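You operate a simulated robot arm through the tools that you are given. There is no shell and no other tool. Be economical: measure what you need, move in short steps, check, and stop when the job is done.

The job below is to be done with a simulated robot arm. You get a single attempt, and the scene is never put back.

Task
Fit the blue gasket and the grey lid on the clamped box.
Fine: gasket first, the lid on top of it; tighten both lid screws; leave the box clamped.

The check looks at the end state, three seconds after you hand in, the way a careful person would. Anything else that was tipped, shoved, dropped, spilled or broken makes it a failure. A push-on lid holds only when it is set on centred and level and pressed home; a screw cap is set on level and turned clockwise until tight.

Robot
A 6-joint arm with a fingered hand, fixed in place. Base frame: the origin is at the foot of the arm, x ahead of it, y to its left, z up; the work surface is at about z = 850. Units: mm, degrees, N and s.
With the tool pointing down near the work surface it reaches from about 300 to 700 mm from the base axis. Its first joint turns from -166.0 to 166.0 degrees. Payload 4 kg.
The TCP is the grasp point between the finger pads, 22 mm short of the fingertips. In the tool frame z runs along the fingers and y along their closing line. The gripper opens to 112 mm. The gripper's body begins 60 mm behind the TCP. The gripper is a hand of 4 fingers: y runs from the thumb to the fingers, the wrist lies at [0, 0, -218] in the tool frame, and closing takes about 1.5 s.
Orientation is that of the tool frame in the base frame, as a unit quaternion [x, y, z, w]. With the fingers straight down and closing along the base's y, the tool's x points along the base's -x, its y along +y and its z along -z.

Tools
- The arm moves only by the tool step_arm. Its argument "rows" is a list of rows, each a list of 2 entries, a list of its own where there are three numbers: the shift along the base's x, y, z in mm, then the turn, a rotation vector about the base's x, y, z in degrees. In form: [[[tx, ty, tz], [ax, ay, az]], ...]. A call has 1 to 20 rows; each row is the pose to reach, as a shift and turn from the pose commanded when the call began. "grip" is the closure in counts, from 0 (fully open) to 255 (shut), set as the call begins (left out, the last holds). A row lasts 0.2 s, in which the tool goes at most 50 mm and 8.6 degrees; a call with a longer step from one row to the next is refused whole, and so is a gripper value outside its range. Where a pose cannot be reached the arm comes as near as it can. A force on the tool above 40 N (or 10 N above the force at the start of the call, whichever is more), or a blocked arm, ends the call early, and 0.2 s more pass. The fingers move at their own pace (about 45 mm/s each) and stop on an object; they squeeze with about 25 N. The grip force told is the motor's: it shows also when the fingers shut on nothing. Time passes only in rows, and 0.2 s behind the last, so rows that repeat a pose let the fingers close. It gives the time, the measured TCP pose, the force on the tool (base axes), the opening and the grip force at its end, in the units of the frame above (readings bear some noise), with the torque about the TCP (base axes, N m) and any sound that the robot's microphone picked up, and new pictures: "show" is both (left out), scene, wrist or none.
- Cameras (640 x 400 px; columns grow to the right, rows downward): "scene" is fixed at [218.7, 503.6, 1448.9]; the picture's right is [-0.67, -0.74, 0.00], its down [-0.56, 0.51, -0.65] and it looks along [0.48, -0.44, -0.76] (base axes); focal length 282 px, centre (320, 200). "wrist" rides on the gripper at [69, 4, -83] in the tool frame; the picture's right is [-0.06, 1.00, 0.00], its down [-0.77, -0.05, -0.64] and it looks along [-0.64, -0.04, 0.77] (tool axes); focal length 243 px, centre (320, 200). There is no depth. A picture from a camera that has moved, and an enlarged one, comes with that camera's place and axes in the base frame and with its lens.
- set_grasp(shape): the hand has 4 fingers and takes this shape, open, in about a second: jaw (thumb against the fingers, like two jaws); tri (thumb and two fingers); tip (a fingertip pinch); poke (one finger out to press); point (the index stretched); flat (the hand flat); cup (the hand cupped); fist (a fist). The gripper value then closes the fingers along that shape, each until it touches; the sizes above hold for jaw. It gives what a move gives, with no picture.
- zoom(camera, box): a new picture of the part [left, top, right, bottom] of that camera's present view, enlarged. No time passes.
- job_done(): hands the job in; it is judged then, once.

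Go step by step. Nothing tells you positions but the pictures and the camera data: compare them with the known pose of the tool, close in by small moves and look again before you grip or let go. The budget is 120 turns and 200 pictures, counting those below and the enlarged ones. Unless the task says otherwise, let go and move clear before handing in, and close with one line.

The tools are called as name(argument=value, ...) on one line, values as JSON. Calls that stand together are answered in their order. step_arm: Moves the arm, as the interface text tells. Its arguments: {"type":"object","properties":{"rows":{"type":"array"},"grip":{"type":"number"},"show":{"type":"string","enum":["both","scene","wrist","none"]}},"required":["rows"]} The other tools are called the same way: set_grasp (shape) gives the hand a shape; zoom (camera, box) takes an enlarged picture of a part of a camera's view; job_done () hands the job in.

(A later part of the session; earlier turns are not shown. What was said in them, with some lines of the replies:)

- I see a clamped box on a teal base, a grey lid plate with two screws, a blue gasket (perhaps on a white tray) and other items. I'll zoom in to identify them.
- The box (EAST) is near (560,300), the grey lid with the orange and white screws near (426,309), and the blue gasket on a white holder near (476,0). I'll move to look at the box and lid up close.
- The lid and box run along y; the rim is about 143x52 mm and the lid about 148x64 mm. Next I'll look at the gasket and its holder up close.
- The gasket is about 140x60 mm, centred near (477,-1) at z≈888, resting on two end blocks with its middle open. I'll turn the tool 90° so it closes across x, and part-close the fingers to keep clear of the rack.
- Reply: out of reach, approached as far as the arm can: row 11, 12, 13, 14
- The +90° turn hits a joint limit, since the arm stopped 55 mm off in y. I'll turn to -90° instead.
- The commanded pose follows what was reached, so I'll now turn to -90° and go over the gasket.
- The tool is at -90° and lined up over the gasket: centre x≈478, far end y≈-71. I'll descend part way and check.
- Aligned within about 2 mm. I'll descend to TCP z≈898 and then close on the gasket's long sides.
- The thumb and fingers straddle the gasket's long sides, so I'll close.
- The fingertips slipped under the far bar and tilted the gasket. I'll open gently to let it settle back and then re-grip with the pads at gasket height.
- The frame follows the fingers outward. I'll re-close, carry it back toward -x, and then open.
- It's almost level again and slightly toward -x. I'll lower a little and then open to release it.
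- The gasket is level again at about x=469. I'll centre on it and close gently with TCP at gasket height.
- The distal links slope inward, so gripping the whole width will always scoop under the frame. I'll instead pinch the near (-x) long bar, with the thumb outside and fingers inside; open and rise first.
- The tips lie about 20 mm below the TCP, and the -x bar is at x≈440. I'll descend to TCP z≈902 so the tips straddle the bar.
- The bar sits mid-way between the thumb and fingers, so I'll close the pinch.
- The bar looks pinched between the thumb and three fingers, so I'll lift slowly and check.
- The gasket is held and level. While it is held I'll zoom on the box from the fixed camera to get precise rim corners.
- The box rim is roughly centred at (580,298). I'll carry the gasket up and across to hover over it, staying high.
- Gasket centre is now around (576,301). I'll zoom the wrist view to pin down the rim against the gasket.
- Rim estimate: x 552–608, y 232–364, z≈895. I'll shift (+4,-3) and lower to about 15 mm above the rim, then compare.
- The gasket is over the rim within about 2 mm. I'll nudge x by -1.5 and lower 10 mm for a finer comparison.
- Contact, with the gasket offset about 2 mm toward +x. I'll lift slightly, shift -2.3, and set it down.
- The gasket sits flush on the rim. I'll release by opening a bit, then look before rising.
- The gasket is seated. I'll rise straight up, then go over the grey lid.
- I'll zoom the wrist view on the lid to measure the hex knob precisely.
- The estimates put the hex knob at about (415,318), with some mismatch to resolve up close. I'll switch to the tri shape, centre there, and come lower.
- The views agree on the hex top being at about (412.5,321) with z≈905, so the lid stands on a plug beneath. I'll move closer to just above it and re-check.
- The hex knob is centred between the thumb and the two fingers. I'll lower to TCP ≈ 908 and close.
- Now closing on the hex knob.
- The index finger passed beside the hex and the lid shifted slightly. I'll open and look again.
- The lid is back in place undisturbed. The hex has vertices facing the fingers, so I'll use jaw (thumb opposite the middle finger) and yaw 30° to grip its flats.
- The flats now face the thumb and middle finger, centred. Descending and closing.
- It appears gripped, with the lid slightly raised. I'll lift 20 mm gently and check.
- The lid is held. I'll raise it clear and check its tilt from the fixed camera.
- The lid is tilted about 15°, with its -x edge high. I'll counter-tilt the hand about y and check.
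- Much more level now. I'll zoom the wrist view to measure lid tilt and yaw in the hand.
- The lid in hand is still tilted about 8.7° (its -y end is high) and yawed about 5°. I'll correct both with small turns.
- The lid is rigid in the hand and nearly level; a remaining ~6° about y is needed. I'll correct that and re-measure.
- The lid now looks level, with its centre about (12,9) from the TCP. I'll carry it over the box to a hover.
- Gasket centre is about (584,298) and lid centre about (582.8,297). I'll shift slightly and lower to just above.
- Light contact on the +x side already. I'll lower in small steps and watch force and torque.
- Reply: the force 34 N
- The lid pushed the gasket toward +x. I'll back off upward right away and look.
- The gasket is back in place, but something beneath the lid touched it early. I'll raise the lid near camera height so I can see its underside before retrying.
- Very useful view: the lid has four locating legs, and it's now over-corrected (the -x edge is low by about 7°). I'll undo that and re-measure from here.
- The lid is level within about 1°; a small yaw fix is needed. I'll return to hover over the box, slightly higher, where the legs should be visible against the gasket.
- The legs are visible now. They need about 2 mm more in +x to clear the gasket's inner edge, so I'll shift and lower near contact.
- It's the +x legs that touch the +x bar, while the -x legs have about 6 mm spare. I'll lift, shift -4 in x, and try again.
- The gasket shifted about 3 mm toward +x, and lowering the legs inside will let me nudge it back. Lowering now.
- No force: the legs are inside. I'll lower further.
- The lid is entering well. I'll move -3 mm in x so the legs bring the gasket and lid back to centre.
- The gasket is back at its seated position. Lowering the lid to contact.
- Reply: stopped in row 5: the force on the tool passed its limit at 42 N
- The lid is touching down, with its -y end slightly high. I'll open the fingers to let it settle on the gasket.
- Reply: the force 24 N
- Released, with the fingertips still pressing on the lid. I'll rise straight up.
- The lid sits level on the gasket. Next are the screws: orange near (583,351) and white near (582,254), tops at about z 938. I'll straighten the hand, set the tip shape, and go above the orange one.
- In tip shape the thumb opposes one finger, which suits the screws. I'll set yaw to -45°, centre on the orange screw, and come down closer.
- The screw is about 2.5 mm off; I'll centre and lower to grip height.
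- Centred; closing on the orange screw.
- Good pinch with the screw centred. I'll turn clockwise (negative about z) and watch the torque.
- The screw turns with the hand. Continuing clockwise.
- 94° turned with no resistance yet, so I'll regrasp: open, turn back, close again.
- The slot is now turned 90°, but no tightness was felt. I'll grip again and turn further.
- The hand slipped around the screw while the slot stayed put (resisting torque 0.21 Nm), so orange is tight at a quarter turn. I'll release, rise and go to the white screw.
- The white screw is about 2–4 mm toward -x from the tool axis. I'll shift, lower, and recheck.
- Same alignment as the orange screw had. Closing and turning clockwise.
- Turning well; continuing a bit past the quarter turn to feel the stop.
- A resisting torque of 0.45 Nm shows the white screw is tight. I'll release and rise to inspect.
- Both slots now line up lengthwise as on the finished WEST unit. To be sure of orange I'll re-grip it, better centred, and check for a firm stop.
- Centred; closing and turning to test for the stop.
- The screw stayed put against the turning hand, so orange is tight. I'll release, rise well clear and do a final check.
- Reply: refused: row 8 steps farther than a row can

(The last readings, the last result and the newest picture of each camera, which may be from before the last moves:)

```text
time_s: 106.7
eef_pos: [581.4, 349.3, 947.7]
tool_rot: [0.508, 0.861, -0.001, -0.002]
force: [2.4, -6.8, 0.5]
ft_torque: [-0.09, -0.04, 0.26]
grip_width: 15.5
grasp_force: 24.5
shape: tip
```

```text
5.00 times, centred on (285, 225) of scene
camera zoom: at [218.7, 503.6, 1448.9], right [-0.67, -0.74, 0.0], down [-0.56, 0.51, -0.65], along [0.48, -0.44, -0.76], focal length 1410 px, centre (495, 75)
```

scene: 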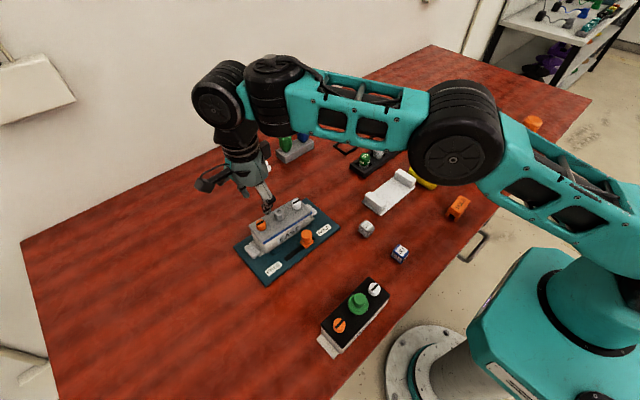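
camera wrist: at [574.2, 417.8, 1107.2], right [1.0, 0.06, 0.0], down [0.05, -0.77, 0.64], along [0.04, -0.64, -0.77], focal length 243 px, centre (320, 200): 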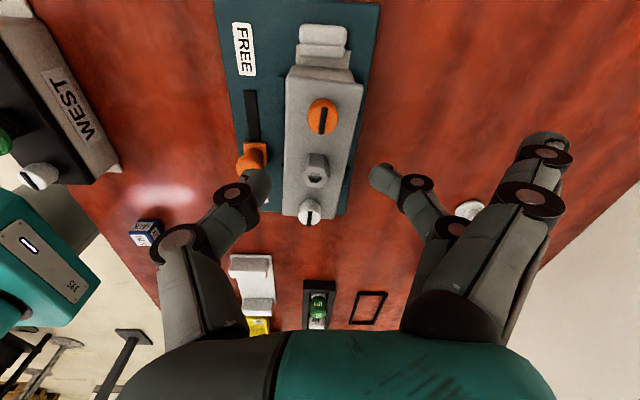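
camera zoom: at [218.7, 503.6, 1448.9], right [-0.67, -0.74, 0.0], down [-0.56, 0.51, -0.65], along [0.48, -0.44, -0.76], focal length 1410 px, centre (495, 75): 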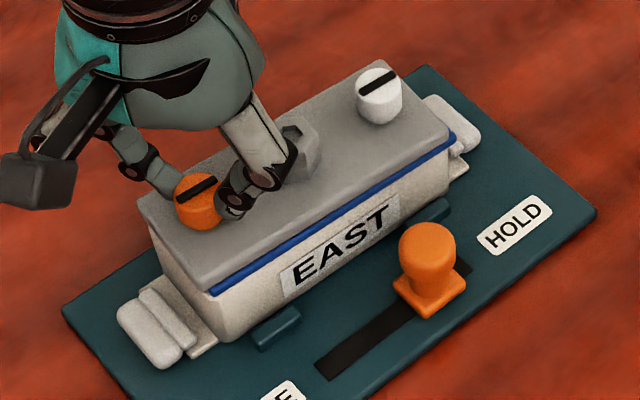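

The move was refused because one step was too long; I'll retry with smaller steps.

step_arm(rows=[[[0, 0, 0], [0, 0, 0]], [[0, 0, 0], [0, 0, 0]], [[0, 0, 0], [0, 0, 0]], [[0, 0, 0], [0, 0, 0]], [[0, 0, 15], [0, 0, 0]], [[0, 0, 40], [0, 0, 0]], [[0, 0, 75], [0, 0, 0]], [[0, 0, 110], [0, 0, 0]], [[-20, -20, 130], [0, 0, 0]], [[-45, -45, 145], [0, 0, 0]], [[-70, -75, 155], [0, 0, 0]], [[-95, -105, 160], [0, 0, 0]], [[-115, -140, 160], [0, 0, 0]], [[-130, -175, 160], [0, 0, 0]], [[-130, -175, 160], [0, 0, 0]]], grip=145, show="scene")

zoom(camera="scene", box=[235, 185, 335, 265])

zoom(camera="scene", box=[320, 80, 540, 230])

```text
time_s: 109.9
eef_pos: [449.7, 173.6, 1106.5]
tool_rot: [0.507, 0.862, 0.0, -0.002]
force: [-0.3, -0.3, -0.4]
ft_torque: [0.01, -0.01, 0.01]
grip_width: 47.7
grasp_force: 0.1
shape: tip
```

scene: 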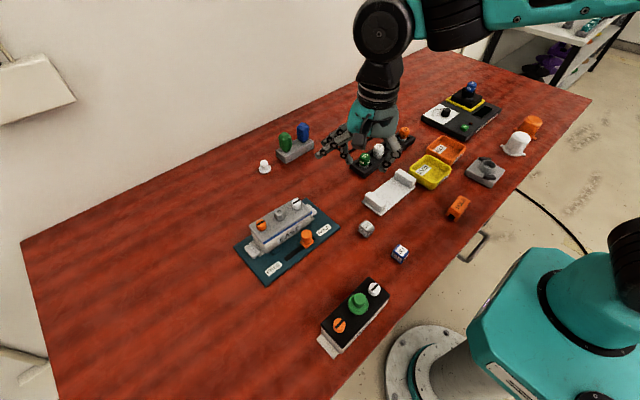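

```text
5.00 times, centred on (285, 225) of scene
camera zoom: at [218.7, 503.6, 1448.9], right [-0.67, -0.74, 0.0], down [-0.56, 0.51, -0.65], along [0.48, -0.44, -0.76], focal length 1410 px, centre (495, 75)
```

zoom: 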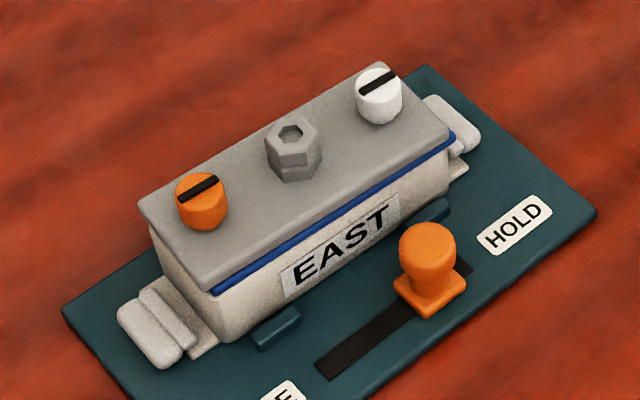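

```text
2.67 times, centred on (430, 155) of scene
camera zoom: at [218.7, 503.6, 1448.9], right [-0.67, -0.74, 0.0], down [-0.56, 0.51, -0.65], along [0.48, -0.44, -0.76], focal length 752 px, centre (27, 320)
```

zoom: 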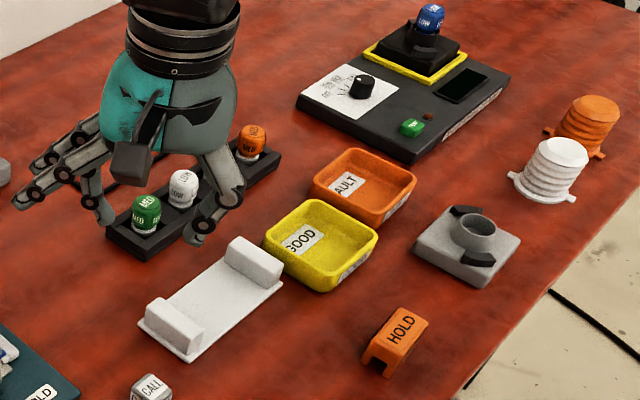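

Before handing in, I'll zoom closely to check that lid and gasket are level and seated.

zoom(camera="scene", box=[257, 205, 302, 250])

zoom(camera="scene", box=[290, 190, 335, 235])

```text
8.89 times, centred on (280, 228) of scene
camera zoom: at [218.7, 503.6, 1448.9], right [-0.67, -0.74, 0.0], down [-0.56, 0.51, -0.65], along [0.48, -0.44, -0.76], focal length 2506 px, centre (680, -44)
```

zoom: 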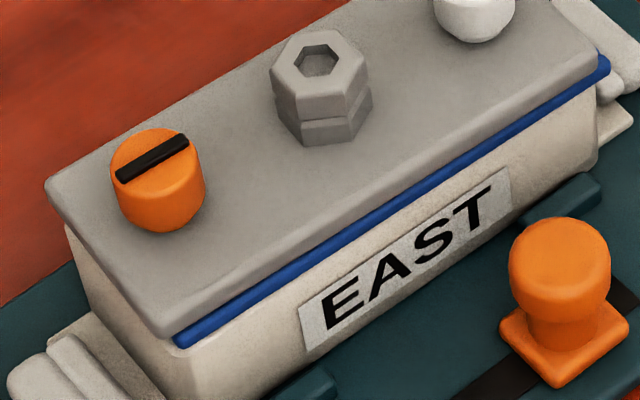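

```text
8.89 times, centred on (312, 212) of scene
camera zoom: at [218.7, 503.6, 1448.9], right [-0.67, -0.74, 0.0], down [-0.56, 0.51, -0.65], along [0.48, -0.44, -0.76], focal length 2506 px, centre (387, 89)
```

zoom: 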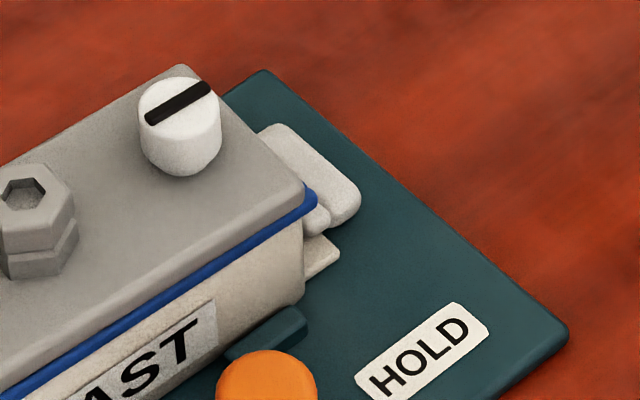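

The lid is aligned with the box, but the gasket sticks out about 4 mm at the -y end. I'll nudge it flush gently with the closed fingertips; first move to a standoff beyond that end.

step_arm(rows=[[[20, 0, -10], [0, 0, -8]], [[50, 2, -20], [0, 0, -16]], [[80, 5, -40], [0, 0, -24]], [[110, 10, -60], [0, 0, -29]], [[130, 14, -90], [0, 0, -29]], [[130, 14, -125], [0, 0, -29]], [[130, 14, -150], [0, 0, -29]], [[130, 14, -150], [0, 0, -29]]], grip=255)

zoom(camera="scene", box=[260, 155, 360, 245])

zoom(camera="wrist", box=[180, 0, 460, 240])

```text
time_s: 111.7
eef_pos: [579.8, 189.9, 956.5]
tool_rot: [0.707, 0.707, -0.001, -0.002]
force: [-0.1, -0.2, 0.5]
ft_torque: [-0.02, 0.0, 0.01]
grip_width: 0.1
grasp_force: 25.1
shape: tip
camera wrist: at [584.3, 258.4, 1040.6], right [1.0, -0.06, 0.0], down [-0.05, -0.77, 0.64], along [-0.04, -0.64, -0.77], focal length 243 px, centre (320, 200)
```

scene: 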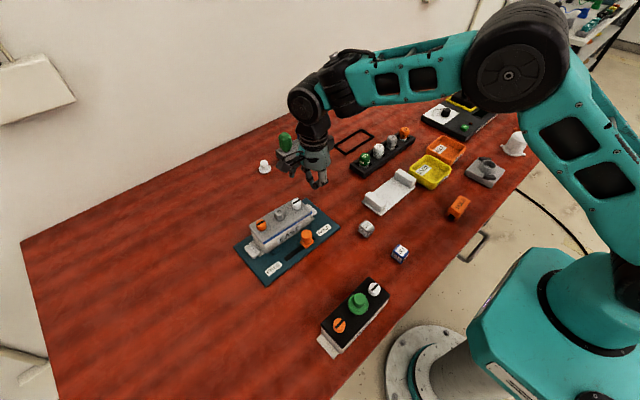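
wrist: 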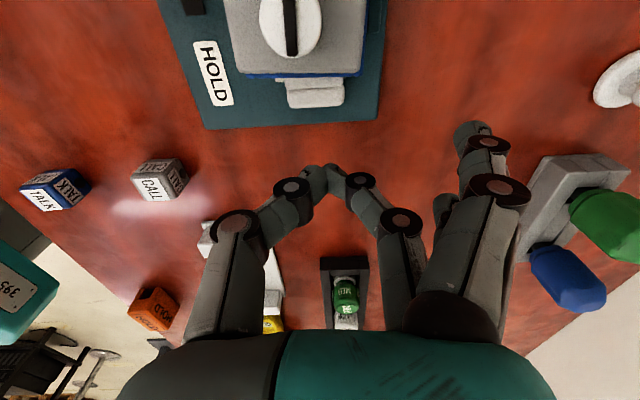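

```text
4.44 times, centred on (310, 200) of scene
camera zoom: at [218.7, 503.6, 1448.9], right [-0.67, -0.74, 0.0], down [-0.56, 0.51, -0.65], along [0.48, -0.44, -0.76], focal length 1253 px, centre (364, 200)
```

zoom: 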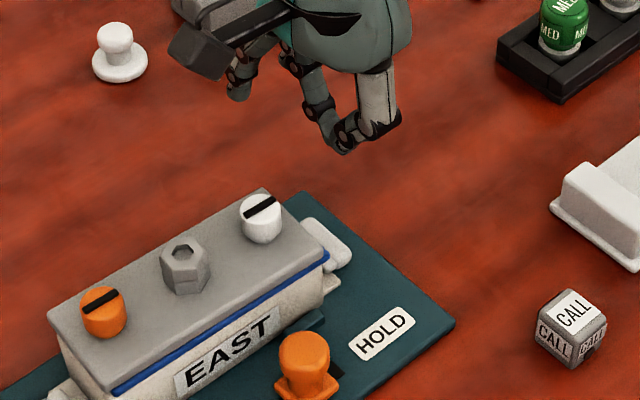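

```text
1.67 times, centred on (320, 120) of wrist
camera zoom: at [584.3, 258.4, 1040.6], right [1.0, -0.06, 0.0], down [-0.05, -0.77, 0.64], along [-0.04, -0.64, -0.77], focal length 404 px, centre (320, 333)
```

zoom: 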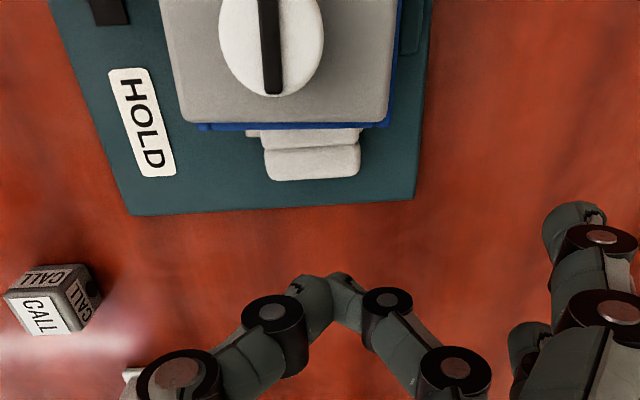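

From here the gasket protrudes about 5 mm in -y. I'll lower the closed fingertips to gasket height and advance slowly toward it.

step_arm(rows=[[[0, 0, -15], [0, 0, 0]], [[0, 0, -30], [0, 0, 0]], [[0, 0, -41], [0, 0, 0]], [[0, 8, -41], [0, 0, 0]], [[0, 16, -41], [0, 0, 0]], [[0, 21, -41], [0, 0, 0]], [[0, 21, -41], [0, 0, 0]]], show="none")

zoom(camera="scene", box=[285, 180, 345, 240])

zoom(camera="wrist", box=[220, 60, 420, 220])

```text
time_s: 113.3
eef_pos: [581.6, 208.8, 917.4]
tool_rot: [0.707, 0.707, 0.0, -0.001]
force: [0.1, -0.4, 0.3]
ft_torque: [0.02, -0.02, -0.01]
grip_width: 0.0
grasp_force: 24.3
shape: tip
```

```text
6.67 times, centred on (315, 210) of scene
camera zoom: at [218.7, 503.6, 1448.9], right [-0.67, -0.74, 0.0], down [-0.56, 0.51, -0.65], along [0.48, -0.44, -0.76], focal length 1880 px, centre (353, 133)
```

zoom: 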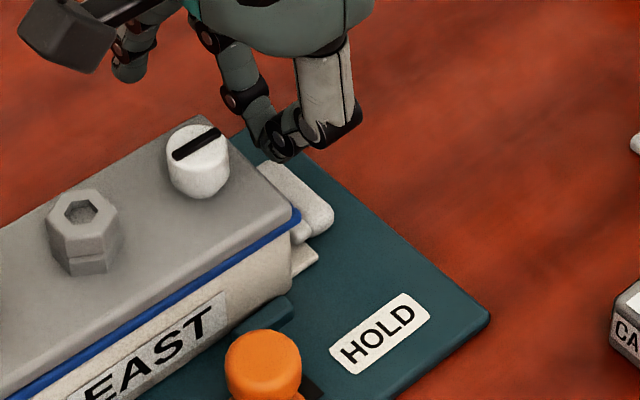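

```text
2.50 times, centred on (320, 140) of wrist
camera zoom: at [584.7, 279.8, 1001.2], right [1.0, -0.06, 0.0], down [-0.05, -0.77, 0.64], along [-0.04, -0.64, -0.77], focal length 606 px, centre (320, 350)
```

zoom: 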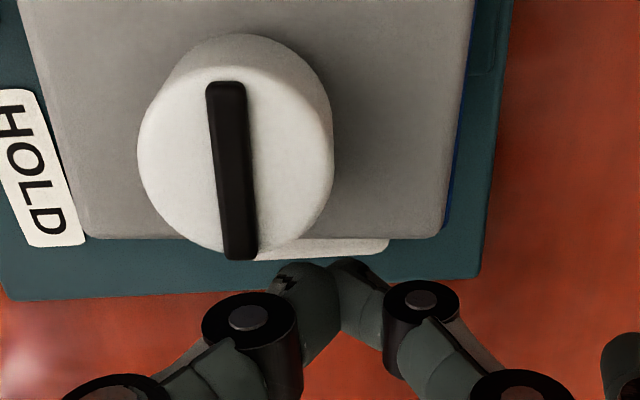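

Clear so far. I'll advance 7 mm in small steps and check the force.

step_arm(rows=[[[-1, 2, -1], [0, 0, 0]], [[-1, 4, -2], [0, 0, 0]], [[-1, 6, -2], [0, 0, 0]], [[-1, 7, -2], [0, 0, 0]], [[-1, 7, -2], [0, 0, 0]]], show="none")

zoom(camera="scene", box=[285, 180, 345, 240])

```text
time_s: 114.5
eef_pos: [578.9, 217.1, 915.0]
tool_rot: [0.707, 0.707, -0.001, -0.002]
force: [0.5, -0.2, -0.2]
ft_torque: [0.0, 0.03, 0.03]
grip_width: 0.1
grasp_force: 24.7
shape: tip
```

```text
6.67 times, centred on (315, 210) of scene
camera zoom: at [218.7, 503.6, 1448.9], right [-0.67, -0.74, 0.0], down [-0.56, 0.51, -0.65], along [0.48, -0.44, -0.76], focal length 1880 px, centre (353, 133)
```

zoom: 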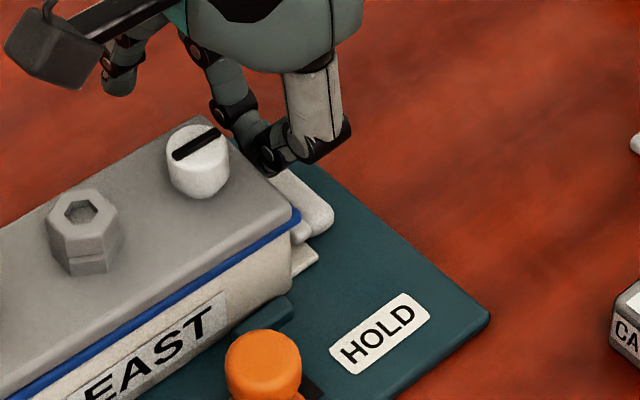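

No contact yet; I'll advance a few more millimetres.

step_arm(rows=[[[0, 1, 0], [0, 0, 0]], [[0, 2, 0], [0, 0, 0]], [[0, 3, 0], [0, 0, 0]], [[0, 4, 0], [0, 0, 0]], [[0, 4, 0], [0, 0, 0]]], show="none")

zoom(camera="scene", box=[285, 180, 345, 240])

```text
time_s: 115.7
eef_pos: [579.3, 221.0, 914.6]
tool_rot: [0.707, 0.707, -0.001, -0.002]
force: [0.3, -2.4, 0.6]
ft_torque: [0.02, -0.02, 0.0]
grip_width: 0.0
grasp_force: 25.2
shape: tip
```

```text
6.67 times, centred on (315, 210) of scene
camera zoom: at [218.7, 503.6, 1448.9], right [-0.67, -0.74, 0.0], down [-0.56, 0.51, -0.65], along [0.48, -0.44, -0.76], focal length 1880 px, centre (353, 133)
```

zoom: 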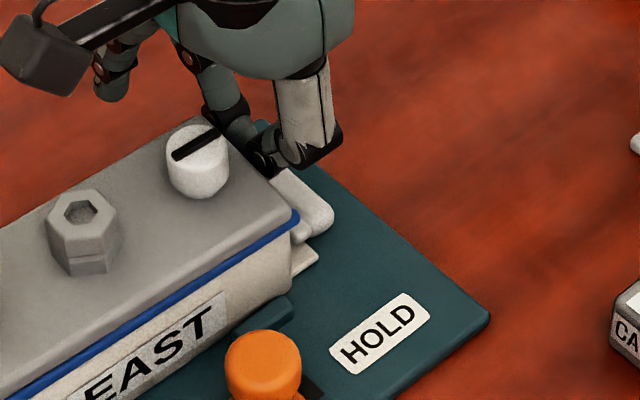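

Contact has begun (about 2.4 N). I'll push about 3 mm more.

step_arm(rows=[[[0, 1, 0], [0, 0, 0]], [[0, 2, 0], [0, 0, 0]], [[0, 3, 0], [0, 0, 0]], [[0, 3, 0], [0, 0, 0]]], show="none")

zoom(camera="scene", box=[285, 180, 345, 240])

```text
time_s: 116.7
eef_pos: [579.6, 224.8, 915.1]
tool_rot: [0.707, 0.707, -0.001, -0.003]
force: [0.4, -4.8, 0.2]
ft_torque: [-0.04, -0.03, -0.02]
grip_width: 0.0
grasp_force: 24.8
shape: tip
```

```text
6.67 times, centred on (315, 210) of scene
camera zoom: at [218.7, 503.6, 1448.9], right [-0.67, -0.74, 0.0], down [-0.56, 0.51, -0.65], along [0.48, -0.44, -0.76], focal length 1880 px, centre (353, 133)
```

zoom: 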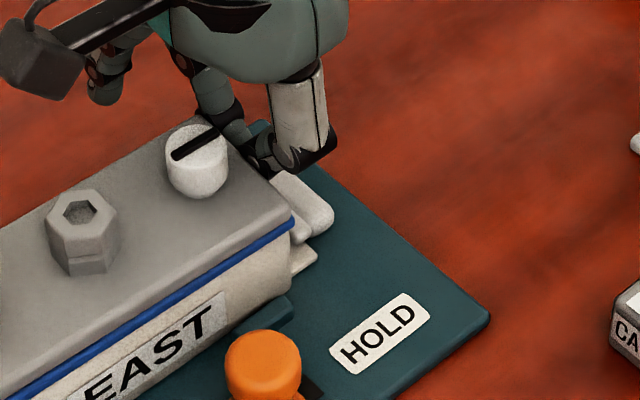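

The gasket slid in and is now flush with lid and box at that end, and the lid stayed still. I'll back away and do the final check.

step_arm(rows=[[[0, -5, 0], [0, 0, 0]], [[0, -20, 0], [0, 0, 0]], [[0, -35, 15], [0, 0, 0]], [[0, -45, 50], [0, 0, 0]], [[-20, -50, 90], [0, 0, 0]], [[-60, -55, 115], [0, 0, 0]], [[-100, -60, 140], [0, 0, 0]], [[-130, -65, 170], [0, 0, 0]], [[-150, -80, 200], [0, 0, 0]], [[-150, -80, 200], [0, 0, 0]]], show="scene")

zoom(camera="scene", box=[245, 190, 335, 260])

```text
time_s: 118.9
eef_pos: [429.3, 141.9, 1114.1]
tool_rot: [0.707, 0.707, 0.0, -0.002]
force: [-0.7, -0.7, 0.0]
ft_torque: [0.01, -0.01, -0.01]
grip_width: 0.0
grasp_force: 25.1
shape: tip
```

scene: 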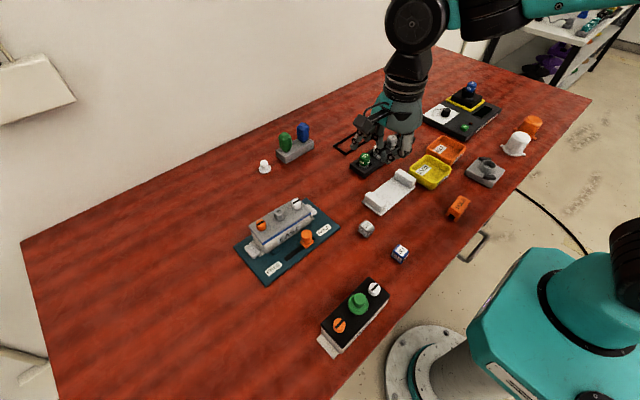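

```text
5.71 times, centred on (290, 225) of scene
camera zoom: at [218.7, 503.6, 1448.9], right [-0.67, -0.74, 0.0], down [-0.56, 0.51, -0.65], along [0.48, -0.44, -0.76], focal length 1611 px, centre (491, 57)
```

zoom: 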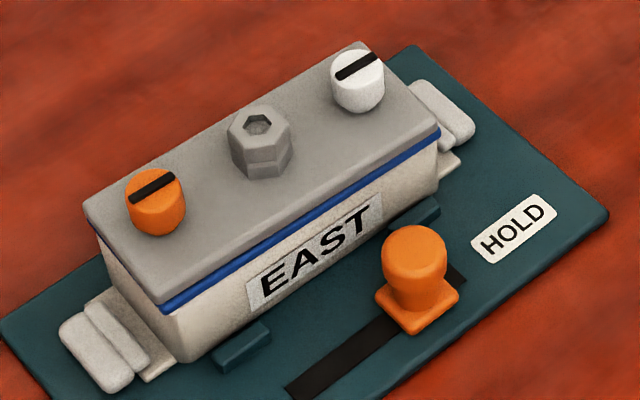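

Everything looks right: gasket flush under a level lid, both screws turned to their stops, box still on HOLD, and nothing else disturbed. Handing in.

job_done()

```text
The job is handed in.
```

The blue gasket and grey lid are on the EAST box, both lid screws are turned clockwise to their stops, and the clamp is still on HOLD. The lid sits about 2° turned on the box; I left that as it was and slid the gasket back flush after it had slipped about 4 mm.
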